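You operate a simulated robot arm through the tools that you are given. There is no shell and no other tool.

You are at the controls of a simulated two-armed robot. One attempt, no reset.

## Task
Machine 3 is losing air: find the loose fitting, close it and bring the gauge back to 6 bar.
Fine: it is the blue coupling or the orange hose latch: move only the loose one. Shut the red air lever, then bleed to 0 before you touch it; shut the bleed lever before the red one opens.

The check looks at the end state, three seconds after you hand in, the way a careful person would. Anything else that was tipped, shoved, dropped, spilled or broken makes it a failure.

## Robot
Two 7-joint arms with fingered hands on one trunk that stands fixed in place. Base frame: the origin is at the foot of the trunk, x ahead of it, y to its left, z up; the work surface is at about z = 0.66. Readings come in m, degrees, newtons and seconds.
The left shoulder is at [0.036, 0.125, 1.256], the right one opposite. With the tool pointing down near the work surface each hand reaches from about 0.1 to 0.72 m from the base axis, measured 20 degrees to its own side. Payload 3.6 kg a hand.
The tool frame of a hand sits at the grasp point between the pads (the TCP): z along the fingers, y along the line on which they close. The tips reach 0.034 m beyond it. Largest opening 0.116 m; the body of the gripper starts 0.04 m behind the TCP. The gripper is a hand of 5 fingers: y runs from the thumb to the fingers, the wrist lies at [-0.016, -0.16, -0.164] in the tool frame.
Orientation is told as [roll, pitch, yaw] about the base's x, y, z axes, in that order, counted from this pose: with the fingers straight down and the wrist toward the robot, the tool's x, y and z point along [0, 1, 0], [1, 0, 0] and [0, 0, -1] of the base frame.

## Interface
- The arms move only by the tool move_arm. It takes "left_commands", "right_commands" or both (then of equal length, played together; a hand with none holds still); each is a list of rows, each a list of 6 numbers: the shift along the base's x, y, z in m, then the turn, a rotation vector about the base's x, y, z in degrees. In form: [[dx, dy, dz, wx, wy, wz], ...]. A call has 1 to 20 rows; each row is the pose to reach, as a shift and turn from the pose commanded when the call began. A row lasts 0.2 s, in which the tool goes at most 0.05 m and 8.6 degrees; a call with a longer step from one row to the next is refused whole. Where a pose cannot be reached the arm comes as near as it can. A force on the tool above 40 N (or 10 N above the force at the start of the call, whichever is more), or a blocked arm, ends the call early, and 0.2 s more pass. In this call time passes only in rows, and 0.2 s behind the last. The reply holds the time, the measured pose of the TCP, the force on the tool along the base axes, the opening and the grip force, in the units named above and with some noise, with the torque about the TCP (base axes, N m) and any sound that the robot's microphone picked up, and new pictures: "show" is both (left out), scene, wrist or none (wrist: the cameras of the hands that moved).
- Cameras (640 x 400 px; columns grow to the right, rows downward): "scene" is now at [0.1184, 0.0238, 1.4368]; the picture's right is [0.22, -0.97, 0.00], its down [-0.50, -0.12, -0.86] and it looks along [0.84, 0.19, -0.51] (base axes); focal length 214 px, centre (320, 200). "left" rides on the left gripper at [-0.069, -0.134, -0.11] in its tool frame; the picture's right is [-0.77, -0.19, 0.61], its down [0.59, -0.58, 0.57] and it looks along [0.25, 0.80, 0.55] (tool axes); focal length 256 px, centre (320, 200). "right" rides on the right gripper at [0.069, -0.134, -0.11] in its tool frame; the picture's right is [-0.77, 0.19, -0.61], its down [-0.59, -0.58, 0.56] and it looks along [-0.25, 0.80, 0.55] (tool axes); focal length 256 px, centre (320, 200). There is no depth. A picture from a camera that has moved, and an enlarged one, comes with that camera's place and axes in the base frame and with its lens.
- lift_body(by): slides the trunk up (or, below 0, down) by that many m; the arms and the scene camera ride with it, the base frame stays. It gives what a move gives, with no picture.
- move_fingers(index, middle, ring, little, thumb_bend, thumb_turn, hand): sets how far each is bent, from 0 (flat) to 1 (curled in); at 0.3 the hand is open as for a grip, at 0.7 the pads meet at the TCP. One left out holds its place. A second passes; each finger stops where it meets its share of the squeeze, and holds until it gets a number again. It is the only way to open and close the hand. It gives what a move gives, with no picture; readings hold the bend of each and the force on index, middle, ring, little, thumb and palm. thumb_turn goes from beside the hand (0) to across from the fingers (1), as for a grip.
- aim_head(pan, tilt): turns the head with the scene camera to pan (to the left, within 86 degrees either way) and tilt (down, from -29 to 69), counted from straight ahead of the robot. It gives what a move gives, and a new picture of the scene camera.
- zoom(camera, box): a new picture of the part [left, top, right, bottom] of that camera's present view, enlarged. No time passes.
- job_done(): hands the job in; it is judged then, once.

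Places have to be worked out from the pictures, the camera data and where the tool is seen. Open the grippers and draw the arms clear of the work before you hand the job in, unless the task says otherwise.

The tools are called as a command line: name --argument value ..., lists and objects as JSON in quotes. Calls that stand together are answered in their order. move_arm: Moves the arms, as the interface text tells. Its arguments: {"type":"object","properties":{"left_commands":{"type":"array","items":{"type":"array","items":{"type":"number"}}},"right_commands":{"type":"array","items":{"type":"array","items":{"type":"number"}}},"show":{"type":"string","enum":["both","scene","wrist","none"]}},"required":[]} The other tools are called the same way: lift_body (by) slides the trunk up or down; move_fingers (index, middle, ring, little, thumb_bend, thumb_turn, hand) moves the fingers one by one; aim_head (pan, tilt) turns the head that bears the scene camera; zoom (camera, box) takes an enlarged picture of a part of a camera's view; job_done () hands the job in.

At the start:

```text
time_s: 0.0
left_eef_pos: [0.4371, 0.3632, 1.3638]
left_orientation: [0.0, 0.0, 0.0]
left_contact_force: [0.2, -0.2, 0.3]
left_ft_torque: [-0.01, 0.0, 0.0]
left_gripper_width: 0.1159
left_grip_force: 0.1
left_shape: jaw
left_bend: [0.3, 0.3, 0.3, 0.3, 0.3, 0.97]
left_finger forces: [0.0, 0.0, 0.0, 0.0, 0.1, 0.0]
right_eef_pos: [0.5787, -0.0393, 1.4236]
right_orientation: [0.0, 0.0, -0.1]
right_contact_force: [-0.3, 0.4, -0.1]
right_ft_torque: [0.0, 0.0, 0.01]
right_gripper_width: 0.1159
right_grip_force: 0.0
right_shape: jaw
right_bend: [0.3, 0.3, 0.3, 0.3, 0.3, 0.97]
right_finger forces: [0.0, 0.0, 0.0, 0.1, 0.1, 0.0]
trunk travel left (down, up): [-0.45, 0.312]
head pan, tilt: [12.9, 30.9]
```

scene: 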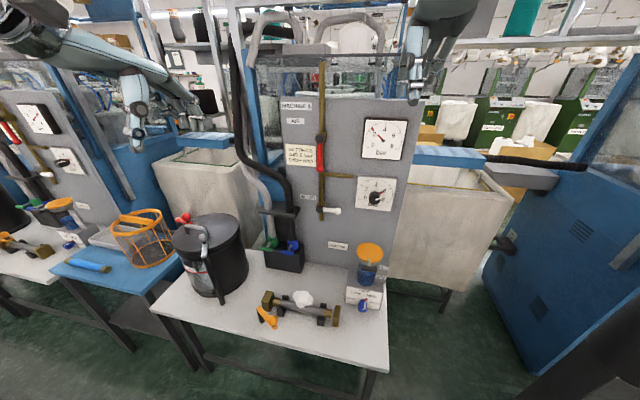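
right: 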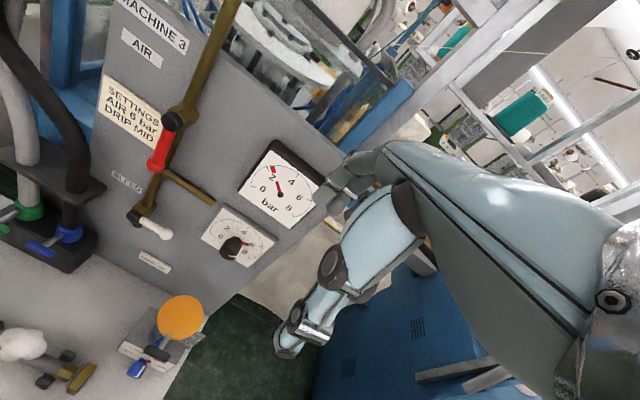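
left: 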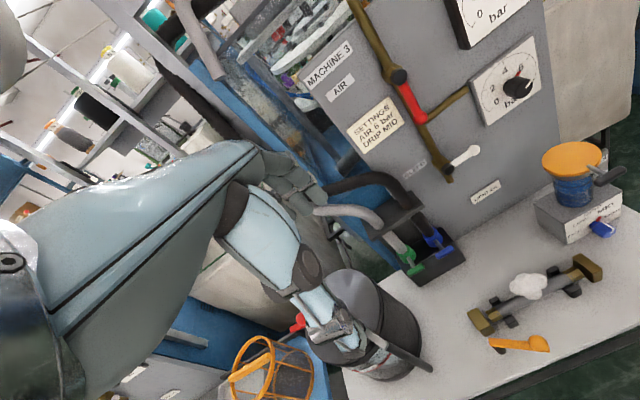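

The pictures show the Machine 3 panel with a red lever, a white bleed lever, two dials, and a bench with several fittings. I'll zoom in to identify the blue coupling and the orange latch.

zoom --camera "scene" --box '[240, 80, 420, 230]'

zoom --camera "scene" --box '[230, 220, 410, 340]'

zoom --camera "left" --box '[440, 120, 640, 360]'

zoom --camera "right" --box '[80, 0, 340, 280]'

```text
2.67 times, centred on (330, 155) of scene
camera zoom: at [0.1184, 0.0238, 1.4368], right [0.22, -0.97, 0.0], down [-0.5, -0.12, -0.86], along [0.84, 0.19, -0.51], focal length 572 px, centre (293, 320)
```

zoom: 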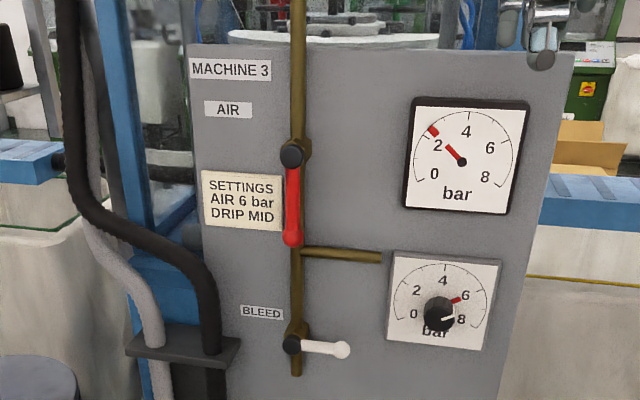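

```text
3.33 times, centred on (320, 280) of scene
camera zoom: at [0.1184, 0.0238, 1.4368], right [0.22, -0.97, 0.0], down [-0.5, -0.12, -0.86], along [0.84, 0.19, -0.51], focal length 715 px, centre (320, -67)
```

zoom: 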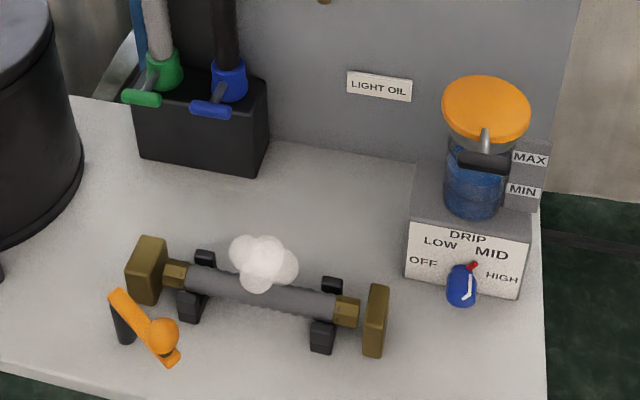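

```text
1.67 times, centred on (540, 240) of left
camera zoom: at [0.3036, 0.2946, 1.4731], right [-0.19, -0.77, -0.61], down [-0.58, 0.59, -0.57], along [0.79, 0.25, -0.55], focal length 427 px, centre (-47, 133)
```

zoom: 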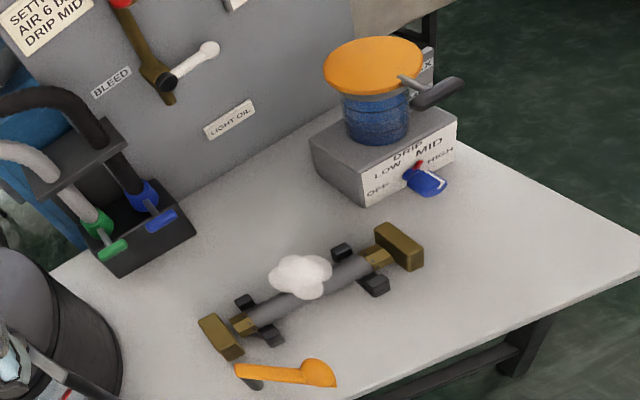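

```text
1.43 times, centred on (210, 140) of right
camera zoom: at [0.4445, 0.0277, 1.5326], right [0.19, -0.77, 0.61], down [-0.58, -0.59, -0.56], along [0.8, -0.25, -0.55], focal length 366 px, centre (477, 286)
```

zoom: 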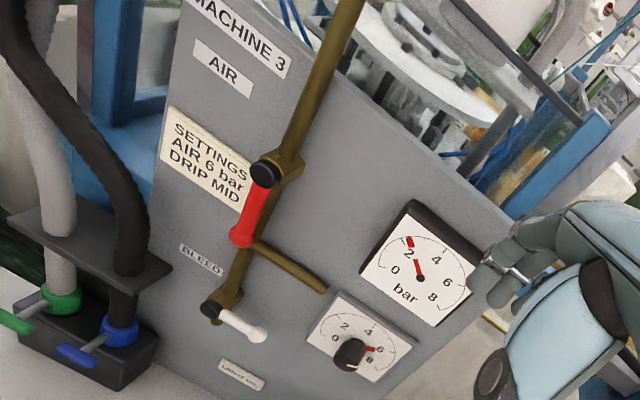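

I can see a pressure gauge reading about 2 bar, a regulator dial, green and blue hose couplings, an orange lever on the bench, and a white puff at a pipe. I'll zoom further on the details.

zoom --camera "scene" --box '[350, 105, 414, 215]'

zoom --camera "scene" --box '[250, 280, 350, 335]'

zoom --camera "scene" --box '[250, 190, 320, 280]'

zoom --camera "left" --box '[380, 200, 480, 290]'

zoom --camera "left" --box '[450, 240, 610, 370]'

aim_head --pan 12.9 --tilt 45

```text
3.64 times, centred on (382, 160) of scene
camera zoom: at [0.1184, 0.0238, 1.4368], right [0.22, -0.97, 0.0], down [-0.5, -0.12, -0.86], along [0.84, 0.19, -0.51], focal length 780 px, centre (94, 346)
```

zoom: 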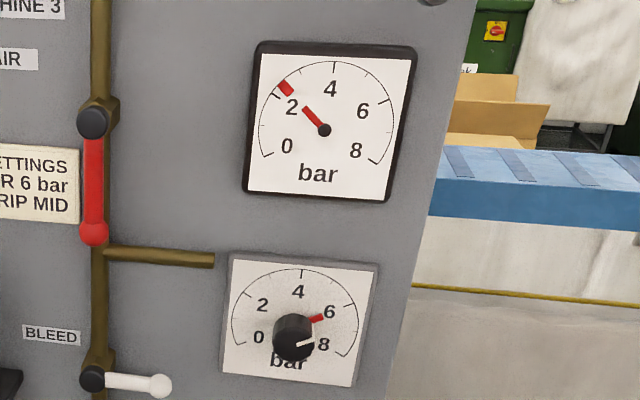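

```text
6.40 times, centred on (300, 308) of scene
camera zoom: at [0.1184, 0.0238, 1.4368], right [0.22, -0.97, 0.0], down [-0.5, -0.12, -0.86], along [0.84, 0.19, -0.51], focal length 1373 px, centre (448, -488)
```

zoom: 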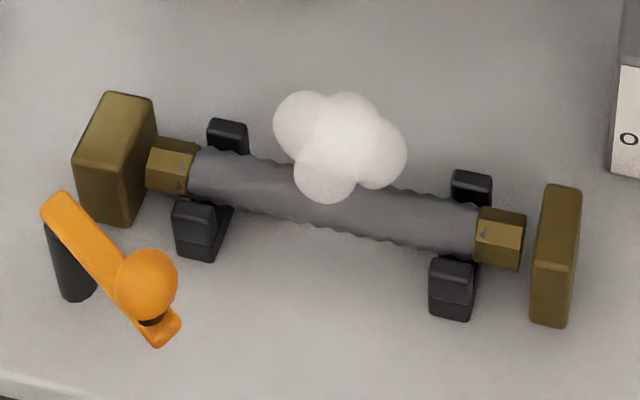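

```text
4.44 times, centred on (285, 235) of scene
camera zoom: at [0.1184, 0.0238, 1.4368], right [0.22, -0.97, 0.0], down [-0.5, -0.12, -0.86], along [0.84, 0.19, -0.51], focal length 953 px, centre (476, 44)
```

zoom: 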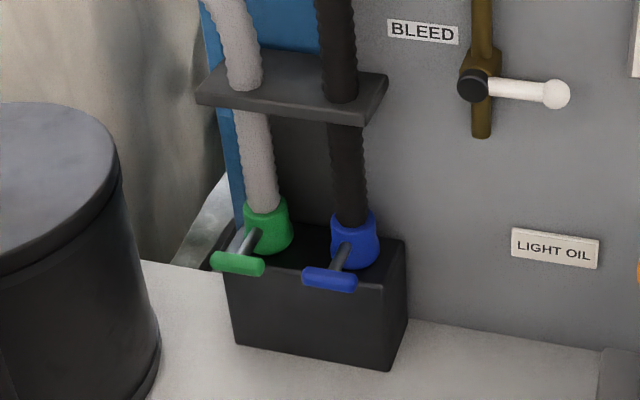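

```text
4.44 times, centred on (430, 245) of left
camera zoom: at [0.3036, 0.2946, 1.4731], right [-0.19, -0.77, -0.61], down [-0.58, 0.59, -0.57], along [0.79, 0.25, -0.55], focal length 1138 px, centre (-169, 0)
```

zoom: 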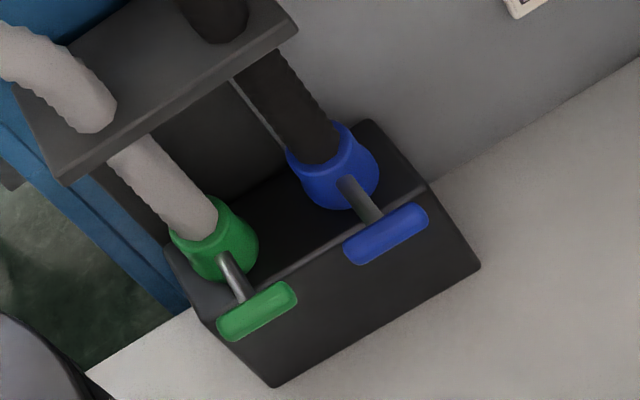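

```text
3.08 times, centred on (530, 305) of left
camera zoom: at [0.3036, 0.2946, 1.4731], right [-0.19, -0.77, -0.61], down [-0.58, 0.59, -0.57], along [0.79, 0.25, -0.55], focal length 788 px, centre (-326, -123)
```

zoom: 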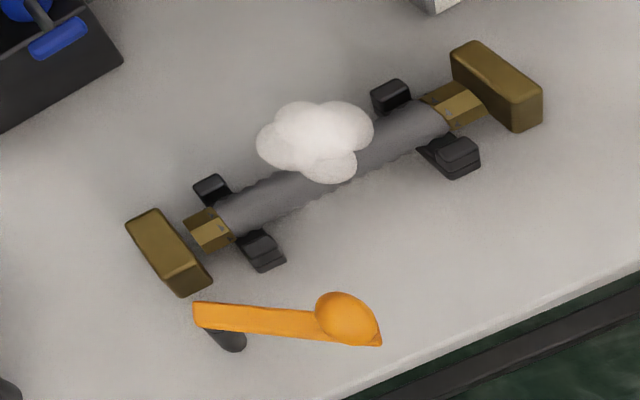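

```text
time_s: 0.8
left_eef_pos: [0.4375, 0.3635, 1.3631]
left_orientation: [0.0, 0.0, 0.2]
left_contact_force: [-0.8, 0.6, 0.4]
left_ft_torque: [0.02, 0.01, -0.01]
left_gripper_width: 0.116
left_grip_force: 0.0
left_shape: jaw
left_bend: [0.3, 0.3, 0.3, 0.3, 0.3, 0.97]
left_finger forces: [0.1, 0.0, 0.0, 0.1, 0.1, 0.0]
right_eef_pos: [0.5774, -0.0393, 1.423]
right_orientation: [0.0, 0.1, 0.1]
right_contact_force: [0.3, 0.0, 0.4]
right_ft_torque: [0.01, -0.01, -0.02]
right_gripper_width: 0.1158
right_grip_force: 0.1
right_shape: jaw
right_bend: [0.3, 0.3, 0.3, 0.3, 0.3, 0.97]
right_finger forces: [0.1, 0.0, 0.0, 0.0, 0.1, 0.1]
trunk travel left (down, up): [-0.45, 0.312]
head pan, tilt: [12.9, 45.0]
camera scene: at [0.1098, 0.0218, 1.4156], right [0.22, -0.97, 0.0], down [-0.69, -0.16, -0.71], along [0.69, 0.16, -0.71], focal length 214 px, centre (320, 200)
```

scene: 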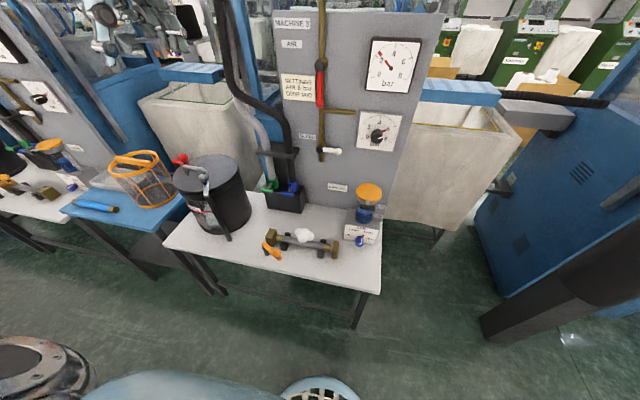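

I'll compare with the neighbouring machine at the left, which looks like an identical, healthy set-up, and look at this machine's fittings from the new head pose.

zoom --camera "scene" --box '[0, 20, 130, 220]'

zoom --camera "scene" --box '[245, 215, 355, 275]'

aim_head --pan 45 --tilt 35

```text
2.00 times, centred on (65, 120) of scene
camera zoom: at [0.1098, 0.0218, 1.4156], right [0.22, -0.97, 0.0], down [-0.69, -0.16, -0.71], along [0.69, 0.16, -0.71], focal length 429 px, centre (830, 360)
```

zoom: 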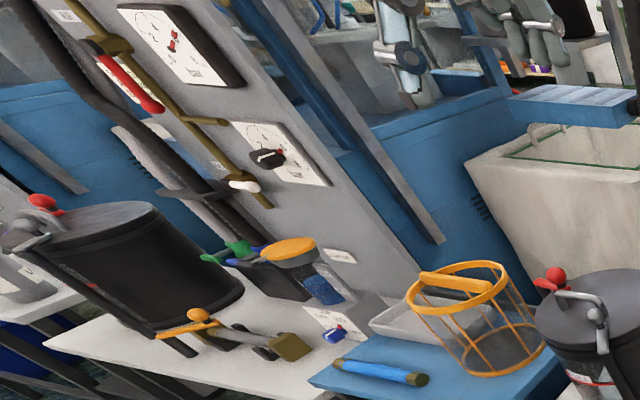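

```text
5.82 times, centred on (300, 245) of scene
camera zoom: at [0.1098, 0.0218, 1.4156], right [0.22, -0.97, 0.0], down [-0.69, -0.16, -0.71], along [0.69, 0.16, -0.71], focal length 1248 px, centre (436, -62)
```

zoom: 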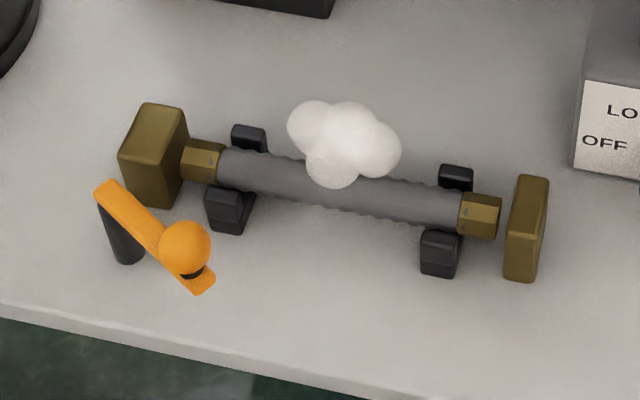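

```text
time_s: 1.7
left_eef_pos: [0.4379, 0.3632, 1.3636]
left_orientation: [0.0, 0.0, 0.1]
left_contact_force: [-0.1, -0.4, -0.1]
left_ft_torque: [-0.01, -0.02, 0.01]
left_gripper_width: 0.1157
left_grip_force: 0.0
left_shape: jaw
left_bend: [0.3, 0.3, 0.3, 0.3, 0.3, 0.97]
left_finger forces: [0.1, 0.0, 0.0, 0.0, 0.0, 0.1]
right_eef_pos: [0.5767, -0.039, 1.4233]
right_orientation: [0.0, 0.0, 0.1]
right_contact_force: [1.2, -1.0, -0.1]
right_ft_torque: [0.02, 0.0, 0.02]
right_gripper_width: 0.1162
right_grip_force: 0.1
right_shape: jaw
right_bend: [0.3, 0.3, 0.3, 0.3, 0.3, 0.97]
right_finger forces: [0.0, 0.1, 0.0, 0.0, 0.0, 0.0]
trunk travel left (down, up): [-0.45, 0.312]
head pan, tilt: [45.0, 35.0]
camera scene: at [0.0929, 0.0658, 1.4303], right [0.71, -0.71, 0.0], down [-0.41, -0.41, -0.82], along [0.58, 0.58, -0.57], focal length 214 px, centre (320, 200)
```

scene: 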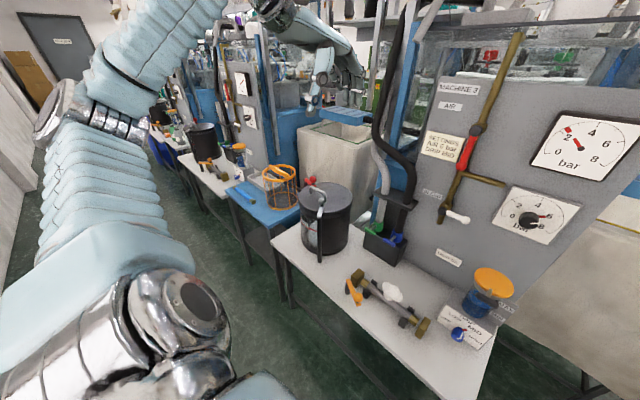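

I'll zoom on the neighbouring machines' latch and couplings and on this machine's equivalents.

zoom --camera "scene" --box '[190, 130, 260, 190]'

zoom --camera "scene" --box '[330, 200, 440, 350]'

zoom --camera "scene" --box '[335, 255, 435, 340]'

zoom --camera "scene" --box '[500, 110, 640, 240]'

```text
6.67 times, centred on (225, 160) of scene
camera zoom: at [0.0929, 0.0658, 1.4303], right [0.71, -0.71, 0.0], down [-0.41, -0.41, -0.82], along [0.58, 0.58, -0.57], focal length 1430 px, centre (953, 467)
```

zoom: 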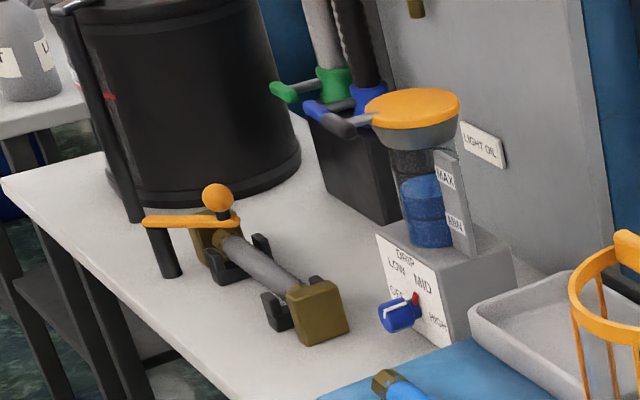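

```text
2.67 times, centred on (385, 275) of scene
camera zoom: at [0.0929, 0.0658, 1.4303], right [0.71, -0.71, 0.0], down [-0.41, -0.41, -0.82], along [0.58, 0.58, -0.57], focal length 572 px, centre (147, 0)
```

zoom: 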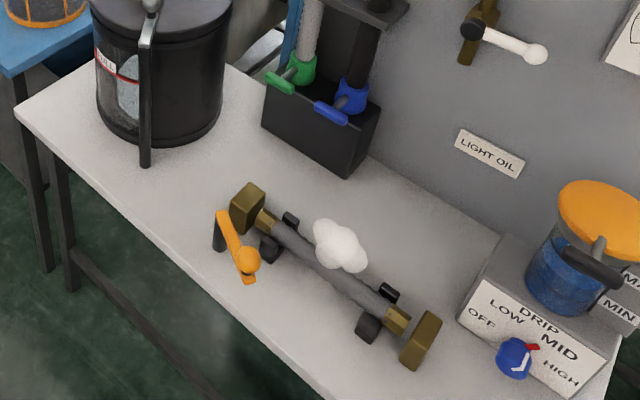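

```text
4.71 times, centred on (385, 298) of scene
camera zoom: at [0.0929, 0.0658, 1.4303], right [0.71, -0.71, 0.0], down [-0.41, -0.41, -0.82], along [0.58, 0.58, -0.57], focal length 1009 px, centre (14, -259)
```

zoom: 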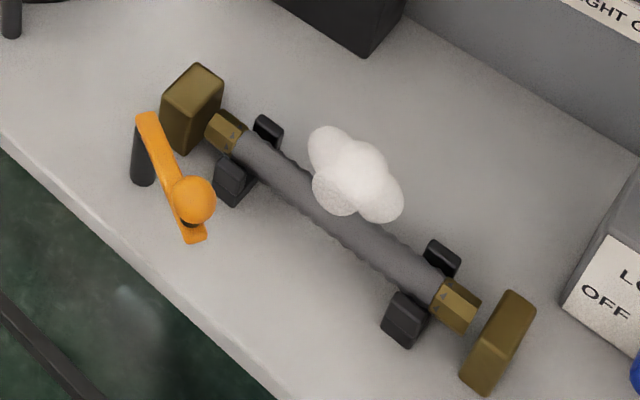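

```text
3.08 times, centred on (570, 175) of scene
camera zoom: at [0.0929, 0.0658, 1.4303], right [0.71, -0.71, 0.0], down [-0.41, -0.41, -0.82], along [0.58, 0.58, -0.57], focal length 660 px, centre (-449, 277)
```

zoom: 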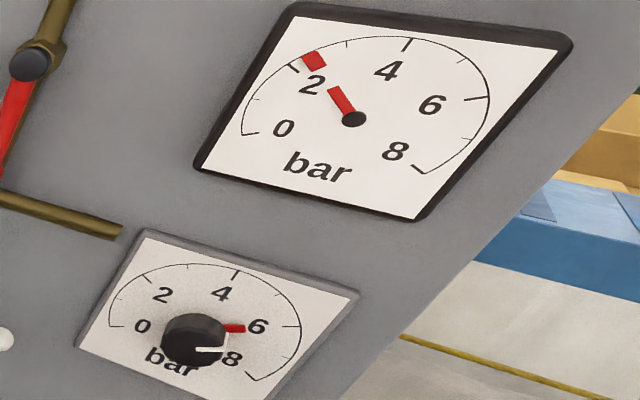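

The next machine has its orange latch swung across the hose end, while here it is swung away and a puff hangs at that hose. I'll zoom hard on both machines' latches, couplings, and gauges to confirm.

zoom --camera "scene" --box '[200, 150, 232, 170]'

zoom --camera "scene" --box '[215, 130, 247, 155]'

zoom --camera "scene" --box '[225, 60, 265, 140]'

zoom --camera "scene" --box '[360, 210, 412, 245]'

zoom --camera "scene" --box '[425, 90, 505, 230]'

zoom --camera "scene" --box '[340, 262, 385, 310]'

```text
16.00 times, centred on (216, 160) of scene
camera zoom: at [0.0929, 0.0658, 1.4303], right [0.71, -0.71, 0.0], down [-0.41, -0.41, -0.82], along [0.58, 0.58, -0.57], focal length 3432 px, centre (1984, 840)
```

zoom: 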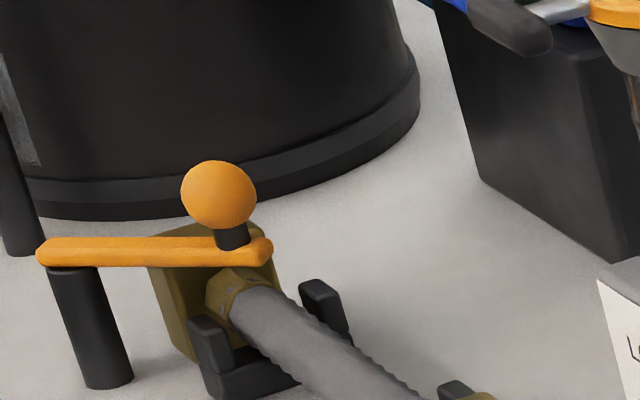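

```text
16.00 times, centred on (231, 142) of scene
camera zoom: at [0.0929, 0.0658, 1.4303], right [0.71, -0.71, 0.0], down [-0.41, -0.41, -0.82], along [0.58, 0.58, -0.57], focal length 3432 px, centre (1744, 1120)
```

zoom: 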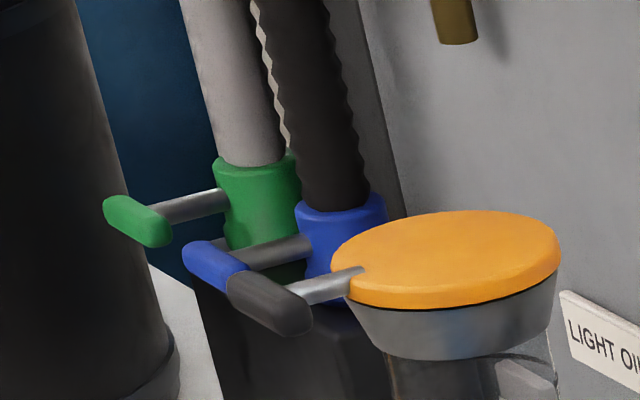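

```text
5.00 times, centred on (245, 100) of scene
camera zoom: at [0.0929, 0.0658, 1.4303], right [0.71, -0.71, 0.0], down [-0.41, -0.41, -0.82], along [0.58, 0.58, -0.57], focal length 1072 px, centre (695, 700)
```

zoom: 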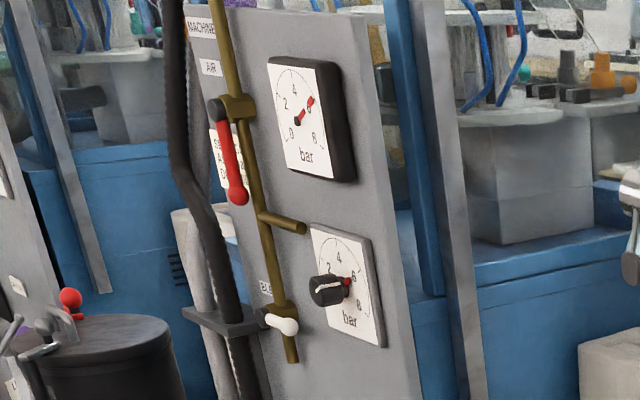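

```text
11.43 times, centred on (386, 228) of scene
camera zoom: at [0.0929, 0.0658, 1.4303], right [0.71, -0.71, 0.0], down [-0.41, -0.41, -0.82], along [0.58, 0.58, -0.57], focal length 2451 px, centre (-434, -114)
```

zoom: 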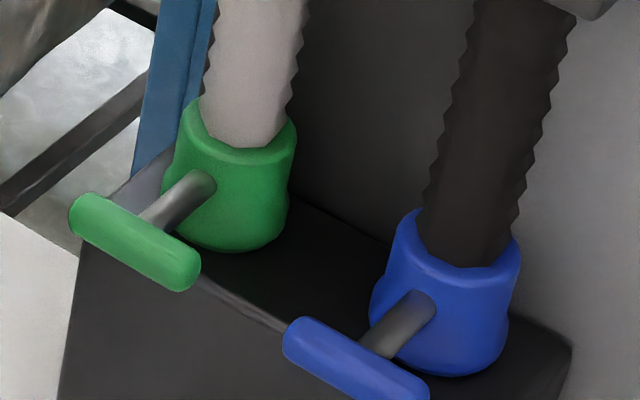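

```text
2.86 times, centred on (465, 160) of scene
camera zoom: at [0.0929, 0.0658, 1.4303], right [0.71, -0.71, 0.0], down [-0.41, -0.41, -0.82], along [0.58, 0.58, -0.57], focal length 613 px, centre (-94, 314)
```

zoom: 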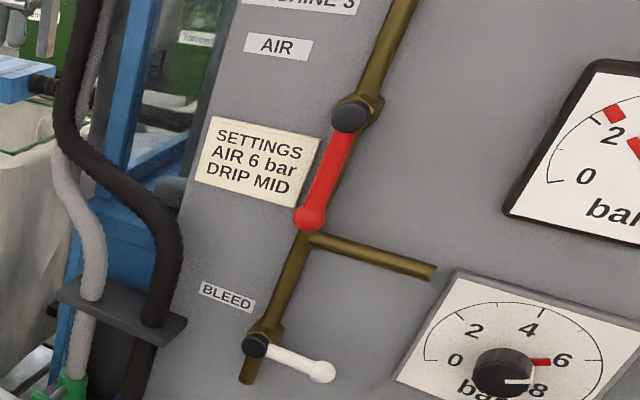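

```text
8.33 times, centred on (362, 286) of scene
camera zoom: at [0.0929, 0.0658, 1.4303], right [0.71, -0.71, 0.0], down [-0.41, -0.41, -0.82], along [0.58, 0.58, -0.57], focal length 1787 px, centre (-34, -517)
```

zoom: 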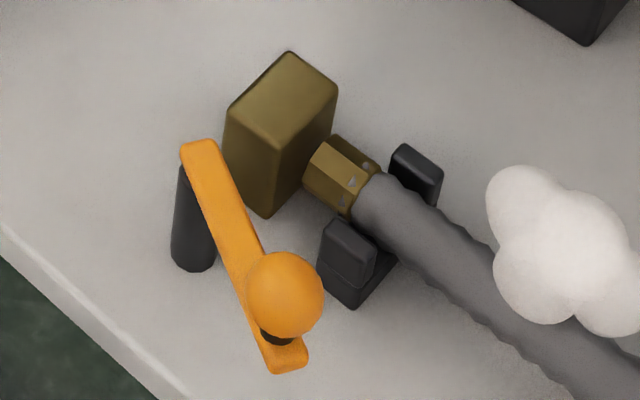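

Confirmed: the neighbour reads 6 bar with its orange latch lying across the hex nut, and here only the orange latch is open (blue sits exactly like green and like the neighbour's). Next I study the hands' finger geometry before going near anything.

zoom --camera "left" --box '[0, 100, 480, 400]'

aim_head --pan 25 --tilt 10

```text
1.33 times, centred on (240, 250) of left
camera zoom: at [0.3036, 0.2946, 1.4731], right [-0.19, -0.77, -0.61], down [-0.58, 0.59, -0.57], along [0.79, 0.25, -0.55], focal length 341 px, centre (427, 133)
```

zoom: 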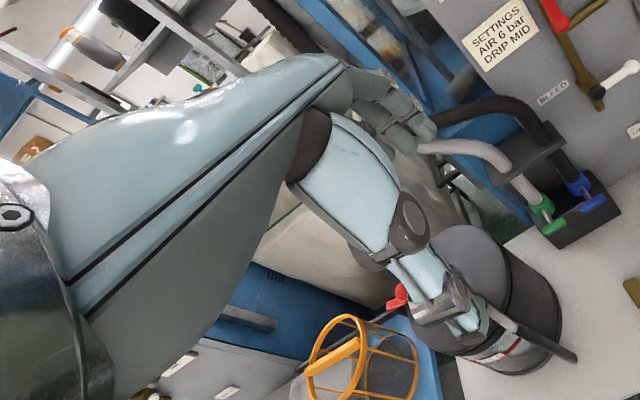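

```text
time_s: 2.6
left_eef_pos: [0.4378, 0.3626, 1.3635]
left_orientation: [0.0, 0.0, 0.2]
left_contact_force: [0.3, -0.2, -0.5]
left_ft_torque: [-0.02, 0.01, -0.01]
left_gripper_width: 0.116
left_grip_force: 0.1
left_shape: jaw
left_bend: [0.3, 0.3, 0.3, 0.3, 0.3, 0.97]
left_finger forces: [0.0, 0.0, 0.0, 0.1, 0.0, 0.0]
right_eef_pos: [0.5789, -0.0393, 1.4239]
right_orientation: [0.0, 0.0, 0.0]
right_contact_force: [-1.1, -1.1, -0.2]
right_ft_torque: [-0.05, -0.04, 0.0]
right_gripper_width: 0.116
right_grip_force: 0.1
right_shape: jaw
right_bend: [0.3, 0.3, 0.3, 0.3, 0.3, 0.97]
right_finger forces: [0.0, 0.0, 0.0, 0.0, 0.0, 0.1]
trunk travel left (down, up): [-0.45, 0.312]
head pan, tilt: [25.0, 10.0]
camera scene: at [0.1148, 0.043, 1.4704], right [0.42, -0.91, 0.0], down [-0.16, -0.07, -0.98], along [0.89, 0.42, -0.17], focal length 214 px, centre (320, 200)
```

scene: 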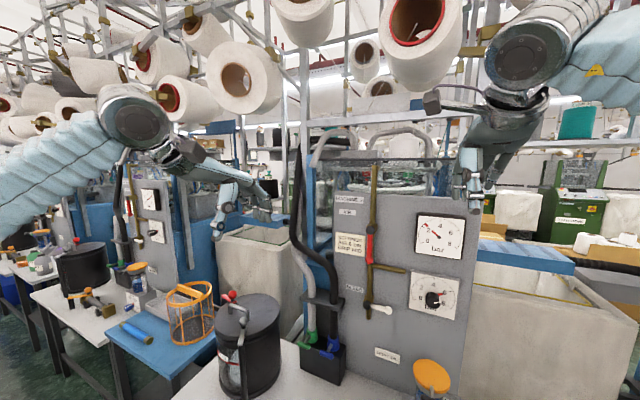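

Both hands are now in view; I zoom in to see the finger and thumb arrangement.

zoom --camera "scene" --box '[80, 80, 300, 240]'

zoom --camera "scene" --box '[420, 70, 580, 230]'

```text
2.50 times, centred on (190, 160) of scene
camera zoom: at [0.1148, 0.043, 1.4704], right [0.42, -0.91, 0.0], down [-0.16, -0.07, -0.98], along [0.89, 0.42, -0.17], focal length 536 px, centre (645, 300)
```

zoom: 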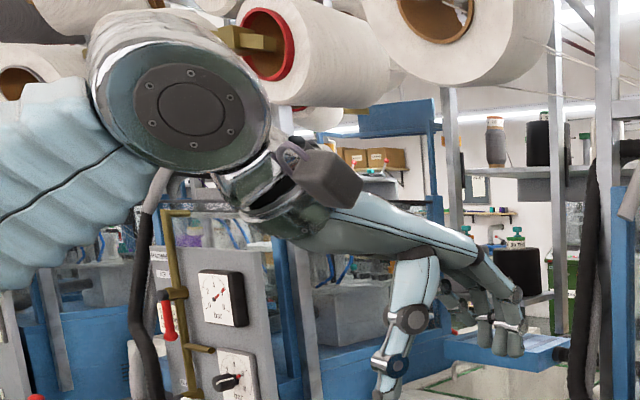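

```text
2.50 times, centred on (500, 150) of scene
camera zoom: at [0.1148, 0.043, 1.4704], right [0.42, -0.91, 0.0], down [-0.16, -0.07, -0.98], along [0.89, 0.42, -0.17], focal length 536 px, centre (-130, 325)
```

zoom: 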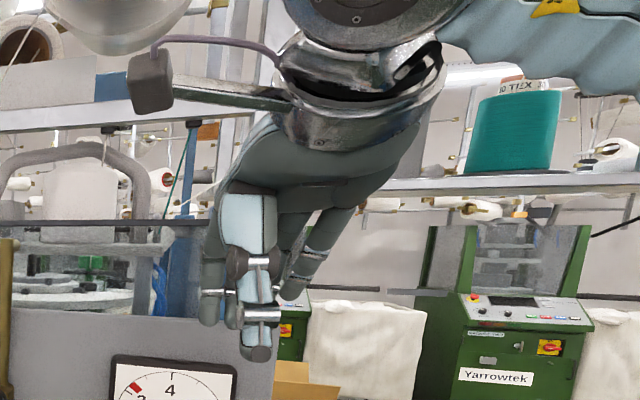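

The hand is palm-down with fingers curving down, so a flat index finger should point forward like a peg. I'll set the left hand to a pointing shape and look at it.

move_fingers --hand "left" --index 0 --middle 1 --ring 1 --little 1 --thumb_bend 0.3 --thumb_turn 0

zoom --camera "scene" --box '[80, 80, 300, 240]'

zoom --camera "left" --box '[0, 0, 640, 400]'

```text
time_s: 3.6
left_eef_pos: [0.438, 0.3645, 1.3634]
left_orientation: [0.0, 0.0, 0.1]
left_contact_force: [-0.3, 0.1, 0.0]
left_ft_torque: [-0.01, 0.0, 0.01]
left_gripper_width: 0.1815
left_grip_force: 0.1
left_shape: fingers
left_bend: [0.0, 1.0, 1.0, 1.0, 0.3, 0.0]
left_finger forces: [0.0, 0.0, 0.0, 0.0, 0.1, 0.0]
right_eef_pos: [0.5779, -0.0399, 1.4244]
right_orientation: [-0.1, -0.1, 0.1]
right_contact_force: [-0.7, -0.5, -0.3]
right_ft_torque: [-0.01, -0.02, 0.04]
right_gripper_width: 0.1159
right_grip_force: 0.0
right_shape: jaw
right_bend: [0.3, 0.3, 0.3, 0.3, 0.3, 0.97]
right_finger forces: [0.0, 0.0, 0.1, 0.0, 0.0, 0.1]
trunk travel left (down, up): [-0.45, 0.312]
head pan, tilt: [25.0, 10.0]
```

```text
2.50 times, centred on (190, 160) of scene
camera zoom: at [0.1148, 0.0429, 1.4705], right [0.42, -0.91, 0.0], down [-0.16, -0.07, -0.98], along [0.89, 0.42, -0.17], focal length 536 px, centre (645, 300)
```

zoom: 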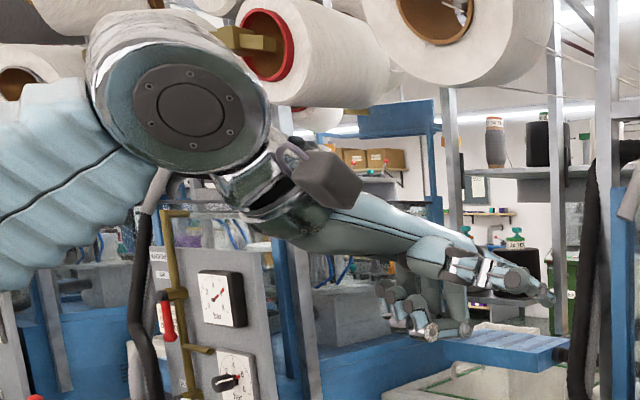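

```text
1.00 times, centred on (320, 200) of left (not enlarged: the box is as wide or as high as the picture)
camera zoom: at [0.3036, 0.2946, 1.4731], right [-0.19, -0.77, -0.61], down [-0.58, 0.59, -0.57], along [0.79, 0.25, -0.55], focal length 256 px, centre (320, 200)
```

zoom: 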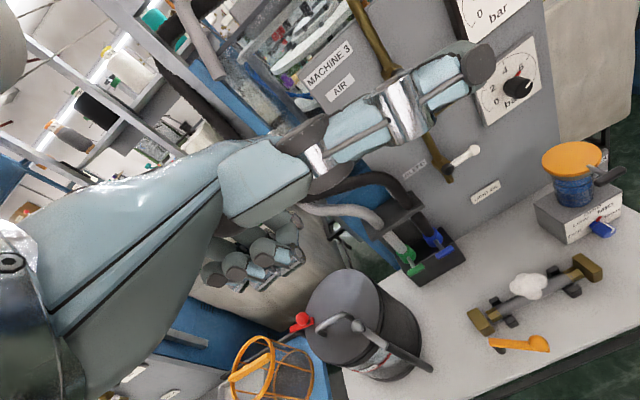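

The shape changed; I need a closer look to tell the index from the thumb.

zoom --camera "scene" --box '[190, 150, 290, 220]'

move_fingers --hand "left" --thumb_bend 1 --thumb_turn 1

zoom --camera "scene" --box '[190, 150, 290, 220]'

zoom --camera "left" --box '[0, 0, 640, 400]'

```text
5.71 times, centred on (240, 185) of scene
camera zoom: at [0.1148, 0.0429, 1.4705], right [0.42, -0.91, 0.0], down [-0.16, -0.07, -0.98], along [0.89, 0.42, -0.17], focal length 1226 px, centre (777, 286)
```

zoom: 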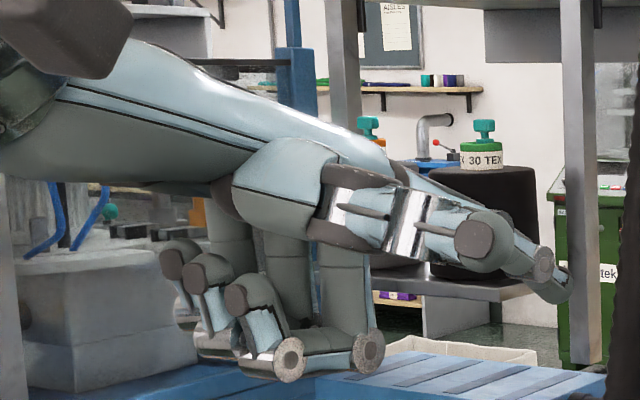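

```text
time_s: 4.6
left_eef_pos: [0.4376, 0.3647, 1.3641]
left_orientation: [0.0, -0.1, 0.1]
left_contact_force: [0.0, 0.3, -0.1]
left_ft_torque: [-0.02, 0.03, -0.02]
left_gripper_width: 0.0632
left_grip_force: 0.0
left_shape: fingers
left_bend: [0.0, 1.0, 1.0, 1.0, 1.0, 1.0]
left_finger forces: [0.0, 0.0, 0.1, 0.0, 0.0, 0.0]
right_eef_pos: [0.5771, -0.0389, 1.4239]
right_orientation: [0.0, 0.1, 0.2]
right_contact_force: [-0.3, -0.2, -0.6]
right_ft_torque: [0.0, 0.02, 0.01]
right_gripper_width: 0.1155
right_grip_force: 0.0
right_shape: jaw
right_bend: [0.3, 0.3, 0.3, 0.3, 0.3, 0.97]
right_finger forces: [0.0, 0.0, 0.0, 0.0, 0.1, 0.0]
trunk travel left (down, up): [-0.45, 0.312]
head pan, tilt: [25.0, 10.0]
```

```text
5.71 times, centred on (240, 185) of scene
camera zoom: at [0.1148, 0.0429, 1.4705], right [0.42, -0.91, 0.0], down [-0.16, -0.07, -0.98], along [0.89, 0.42, -0.17], focal length 1226 px, centre (777, 286)
```

zoom: 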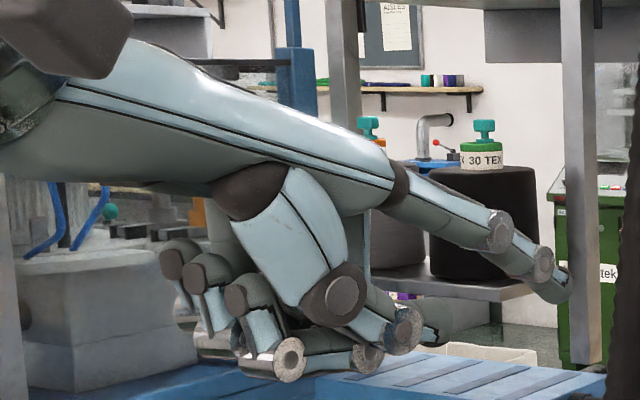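

```text
1.00 times, centred on (320, 200) of left (not enlarged: the box is as wide or as high as the picture)
camera zoom: at [0.3036, 0.2946, 1.4731], right [-0.19, -0.77, -0.61], down [-0.58, 0.59, -0.57], along [0.79, 0.25, -0.55], focal length 256 px, centre (320, 200)
```

zoom: 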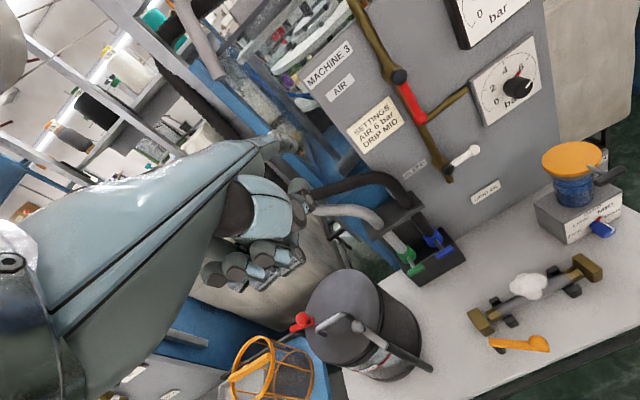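

With the thumb folded, the index stands alone: its tip lies roughly at TCP + (0.09, ∓0.03, +0.02). I'll use the right hand (index on its left side) for the panel levers, so I shape it the same way and inspect it.

move_fingers --hand "right" --index 0 --middle 1 --ring 1 --little 1 --thumb_bend 1 --thumb_turn 1

move_arm --left_commands '[[-0.01, 0.03, 0, 0, 0, 0], [-0.02, 0.06, 0, 0, 0, 0], [-0.03, 0.09, 0, 0, 0, 0], [-0.04, 0.12, 0, 0, 0, 0], [-0.05, 0.14, 0, 0, 0, 0]]' --show "scene"

zoom --camera "right" --box '[0, 0, 640, 400]'

zoom --camera "scene" --box '[430, 80, 560, 210]'

```text
time_s: 5.6
left_eef_pos: [0.4373, 0.3642, 1.3638]
left_orientation: [0.0, 0.0, 0.1]
left_contact_force: [0.1, 1.1, 0.0]
left_ft_torque: [0.04, 0.0, 0.01]
left_gripper_width: 0.0635
left_grip_force: 0.0
left_shape: fingers
left_bend: [0.0, 1.0, 1.0, 1.0, 1.0, 1.0]
left_finger forces: [0.0, 0.0, 0.0, 0.0, 0.0, 0.1]
right_eef_pos: [0.5775, -0.0392, 1.4243]
right_orientation: [0.0, 0.1, 0.2]
right_contact_force: [0.1, 0.2, -0.4]
right_ft_torque: [-0.02, 0.0, -0.01]
right_gripper_width: 0.0636
right_grip_force: 0.0
right_shape: fingers
right_bend: [0.0, 1.0, 1.0, 1.0, 1.0, 1.0]
right_finger forces: [0.0, 0.0, 0.1, 0.0, 0.1, 0.0]
trunk travel left (down, up): [-0.45, 0.312]
head pan, tilt: [25.0, 10.0]
```

```text
time_s: 6.8
left_eef_pos: [0.3876, 0.5034, 1.3637]
left_orientation: [-0.1, 0.0, 0.1]
left_contact_force: [-0.1, 0.5, -0.1]
left_ft_torque: [0.01, -0.02, -0.02]
left_gripper_width: 0.0631
left_grip_force: 0.0
left_shape: fingers
left_bend: [0.0, 1.0, 1.0, 1.0, 1.0, 1.0]
left_finger forces: [0.1, 0.0, 0.0, 0.0, 0.1, 0.1]
right_eef_pos: [0.5791, -0.0387, 1.4229]
right_orientation: [-0.2, 0.1, 0.1]
right_contact_force: [0.2, 0.6, -0.4]
right_ft_torque: [0.01, 0.0, 0.01]
right_gripper_width: 0.0635
right_grip_force: 0.0
right_shape: fingers
right_bend: [0.0, 1.0, 1.0, 1.0, 1.0, 1.0]
right_finger forces: [0.0, 0.0, 0.0, 0.0, 0.0, 0.1]
trunk travel left (down, up): [-0.45, 0.312]
head pan, tilt: [25.0, 10.0]
camera scene: at [0.1146, 0.0434, 1.4705], right [0.42, -0.91, 0.0], down [-0.16, -0.07, -0.98], along [0.89, 0.42, -0.17], focal length 214 px, centre (320, 200)
```

scene: 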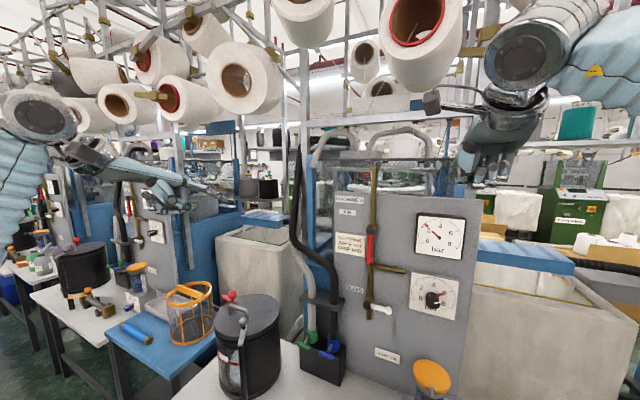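

```text
1.00 times, centred on (320, 200) of right (not enlarged: the box is as wide or as high as the picture)
camera zoom: at [0.4442, 0.0283, 1.5327], right [0.19, -0.77, 0.61], down [-0.58, -0.59, -0.56], along [0.8, -0.25, -0.55], focal length 256 px, centre (320, 200)
```

zoom: 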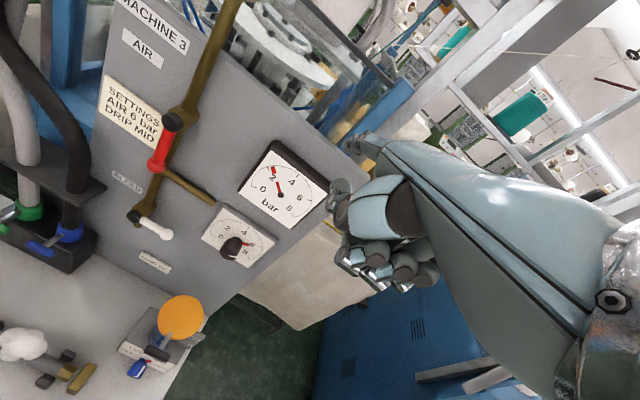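

```text
3.08 times, centred on (495, 145) of scene
camera zoom: at [0.1146, 0.0434, 1.4705], right [0.42, -0.91, 0.0], down [-0.16, -0.07, -0.98], along [0.89, 0.42, -0.17], focal length 660 px, centre (-218, 369)
```

zoom: 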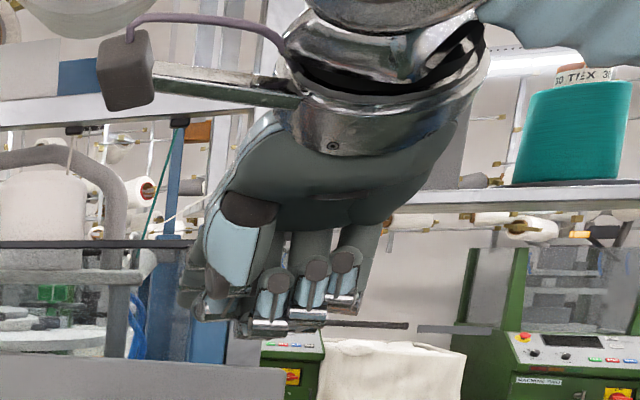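

I zoom on the right wrist view to find exactly where the index tip is.

zoom --camera "right" --box '[280, 130, 460, 300]'

zoom --camera "scene" --box '[455, 120, 515, 200]'

```text
2.35 times, centred on (370, 215) of right
camera zoom: at [0.4442, 0.0283, 1.5327], right [0.19, -0.77, 0.61], down [-0.58, -0.59, -0.56], along [0.8, -0.25, -0.55], focal length 602 px, centre (202, 165)
```

zoom: 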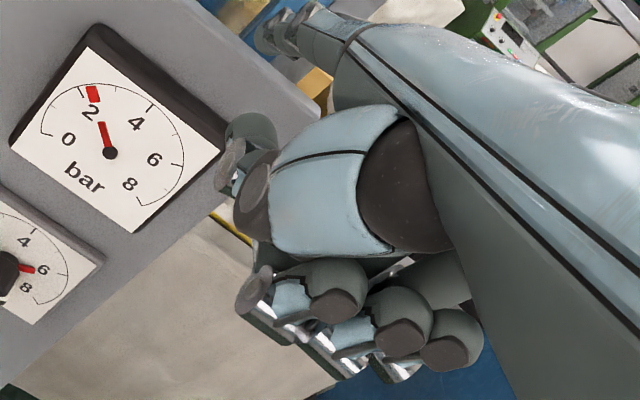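

```text
5.00 times, centred on (485, 160) of scene
camera zoom: at [0.1146, 0.0434, 1.4705], right [0.42, -0.91, 0.0], down [-0.16, -0.07, -0.98], along [0.89, 0.42, -0.17], focal length 1072 px, centre (-505, 400)
```

zoom: 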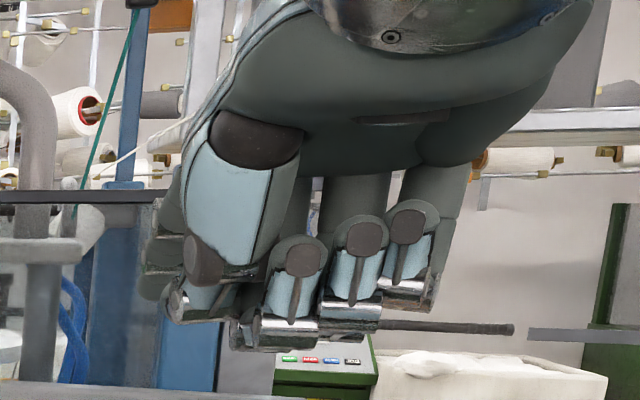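

Right index tip is about TCP + (0.085, +0.021, +0.017). The red lever hangs from its pivot at about (0.78, 0.178, 1.257) to its ball at (0.766, 0.174, 1.159); I bring the index to the left of it, still well short of the panel.

move_arm --right_commands '[[0.003, 0.027, -0.03, 0, 0, 0], [0.006, 0.054, -0.06, 0, 0, 0], [0.009, 0.081, -0.09, 0, 0, 0], [0.012, 0.108, -0.12, 0, 0, 0], [0.015, 0.135, -0.15, 0, 0, 0], [0.018, 0.162, -0.18, 0, 0, 0], [0.021, 0.189, -0.21, 0, 0, 0], [0.024, 0.216, -0.24, 0, 0, 0], [0.027, 0.243, -0.271, 0, 0, 0]]' --show "wrist"

aim_head --pan 15 --tilt 20

```text
time_s: 8.8
left_eef_pos: [0.388, 0.5052, 1.3623]
left_orientation: [-0.1, 0.1, 0.2]
left_contact_force: [0.7, 0.9, -0.1]
left_ft_torque: [-0.06, 0.01, -0.04]
left_gripper_width: 0.0634
left_grip_force: 0.2
left_shape: fingers
left_bend: [0.0, 1.0, 1.0, 1.0, 1.0, 1.0]
left_finger forces: [0.0, 0.1, 0.0, 0.0, 0.0, 0.1]
right_eef_pos: [0.6052, 0.2035, 1.1512]
right_orientation: [-0.1, 0.1, -0.1]
right_contact_force: [-0.3, -0.1, -0.8]
right_ft_torque: [-0.04, 0.05, -0.03]
right_gripper_width: 0.0633
right_grip_force: 0.1
right_shape: fingers
right_bend: [0.0, 1.0, 1.0, 1.0, 1.0, 1.0]
right_finger forces: [0.0, 0.0, 0.0, 0.0, 0.0, 0.1]
trunk travel left (down, up): [-0.45, 0.312]
head pan, tilt: [25.0, 10.0]
camera right: at [0.472, 0.2719, 1.2604], right [0.19, -0.77, 0.61], down [-0.58, -0.59, -0.56], along [0.79, -0.25, -0.55], focal length 256 px, centre (320, 200)
```

right: 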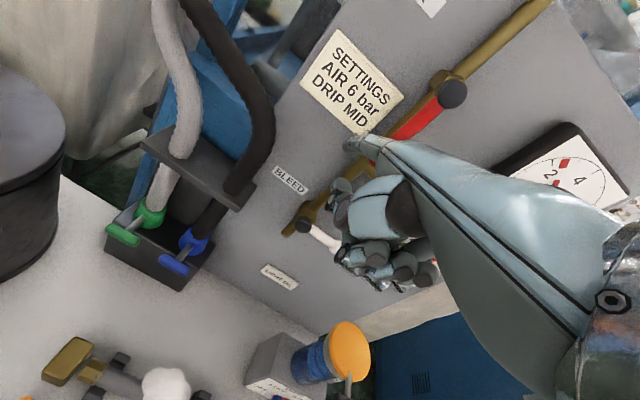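

```text
time_s: 9.5
left_eef_pos: [0.3874, 0.503, 1.3633]
left_orientation: [0.0, 0.0, 0.1]
left_contact_force: [-0.3, -0.7, 0.6]
left_ft_torque: [0.03, -0.01, 0.03]
left_gripper_width: 0.0635
left_grip_force: 0.1
left_shape: fingers
left_bend: [0.0, 1.0, 1.0, 1.0, 1.0, 1.0]
left_finger forces: [0.0, 0.1, 0.0, 0.0, 0.0, 0.0]
right_eef_pos: [0.604, 0.2012, 1.1529]
right_orientation: [0.0, 0.0, 0.0]
right_contact_force: [-0.2, -0.2, -0.4]
right_ft_torque: [0.0, 0.02, 0.0]
right_gripper_width: 0.0636
right_grip_force: 0.0
right_shape: fingers
right_bend: [0.0, 1.0, 1.0, 1.0, 1.0, 1.0]
right_finger forces: [0.0, 0.1, 0.0, 0.0, 0.0, 0.1]
trunk travel left (down, up): [-0.45, 0.312]
head pan, tilt: [15.0, 20.0]
camera scene: at [0.1206, 0.0282, 1.4543], right [0.26, -0.97, 0.0], down [-0.33, -0.09, -0.94], along [0.91, 0.24, -0.34], focal length 214 px, centre (320, 200)
```

scene: 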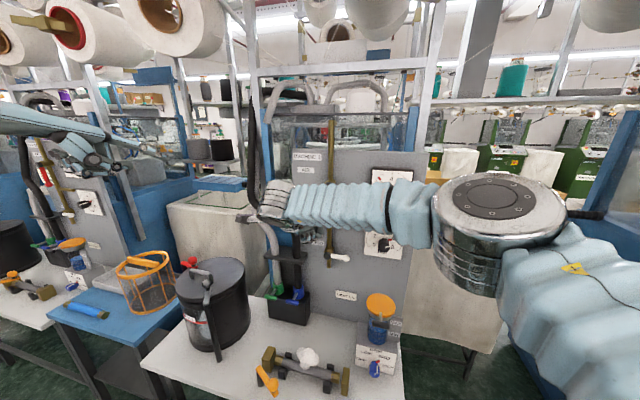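

The right forearm hides the lever from the head camera, while the left hand would leave it in clear view from both cameras. I withdraw the right hand to its own side and will use the left index instead.

move_arm --right_commands '[[-0.03, -0.03, 0.01, 0, 0, 0], [-0.06, -0.06, 0.02, 0, 0, 0], [-0.09, -0.09, 0.03, 0, 0, 0], [-0.12, -0.125, 0.04, 0, 0, 0], [-0.15, -0.16, 0.05, 0, 0, 0], [-0.16, -0.2, 0.05, 0, 0, 0], [-0.17, -0.24, 0.05, 0, 0, 0], [-0.18, -0.28, 0.05, 0, 0, 0], [-0.19, -0.32, 0.05, 0, 0, 0], [-0.2, -0.36, 0.05, 0, 0, 0], [-0.2, -0.4, 0.05, 0, 0, 0], [-0.2, -0.44, 0.05, 0, 0, 0]]' --show "scene"

```text
time_s: 12.1
left_eef_pos: [0.3902, 0.5027, 1.3621]
left_orientation: [-0.3, 0.0, -0.2]
left_contact_force: [-0.5, 0.4, -0.4]
left_ft_torque: [-0.01, -0.01, 0.02]
left_gripper_width: 0.0635
left_grip_force: 0.1
left_shape: fingers
left_bend: [0.0, 1.0, 1.0, 1.0, 1.0, 1.0]
left_finger forces: [0.1, 0.1, 0.1, 0.0, 0.1, 0.1]
right_eef_pos: [0.4204, -0.2191, 1.2062]
right_orientation: [-0.4, 0.4, 0.1]
right_contact_force: [-0.5, -0.3, -2.0]
right_ft_torque: [0.07, -0.1, -0.02]
right_gripper_width: 0.0634
right_grip_force: 0.0
right_shape: fingers
right_bend: [0.0, 1.0, 1.0, 1.0, 1.0, 1.0]
right_finger forces: [0.0, 0.0, 0.0, 0.1, 0.0, 0.1]
right hand out of reach, approached as far as the arm can: row 9, 10, 11, 12
trunk travel left (down, up): [-0.45, 0.312]
head pan, tilt: [15.0, 20.0]
camera scene: at [0.1217, 0.0301, 1.4538], right [0.26, -0.97, 0.0], down [-0.33, -0.09, -0.94], along [0.91, 0.24, -0.34], focal length 214 px, centre (320, 200)
```

scene: 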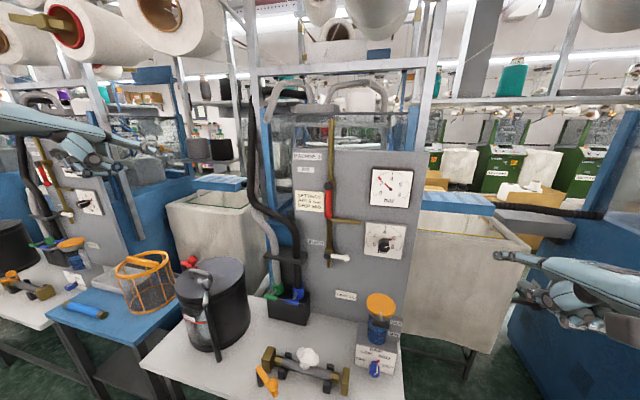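

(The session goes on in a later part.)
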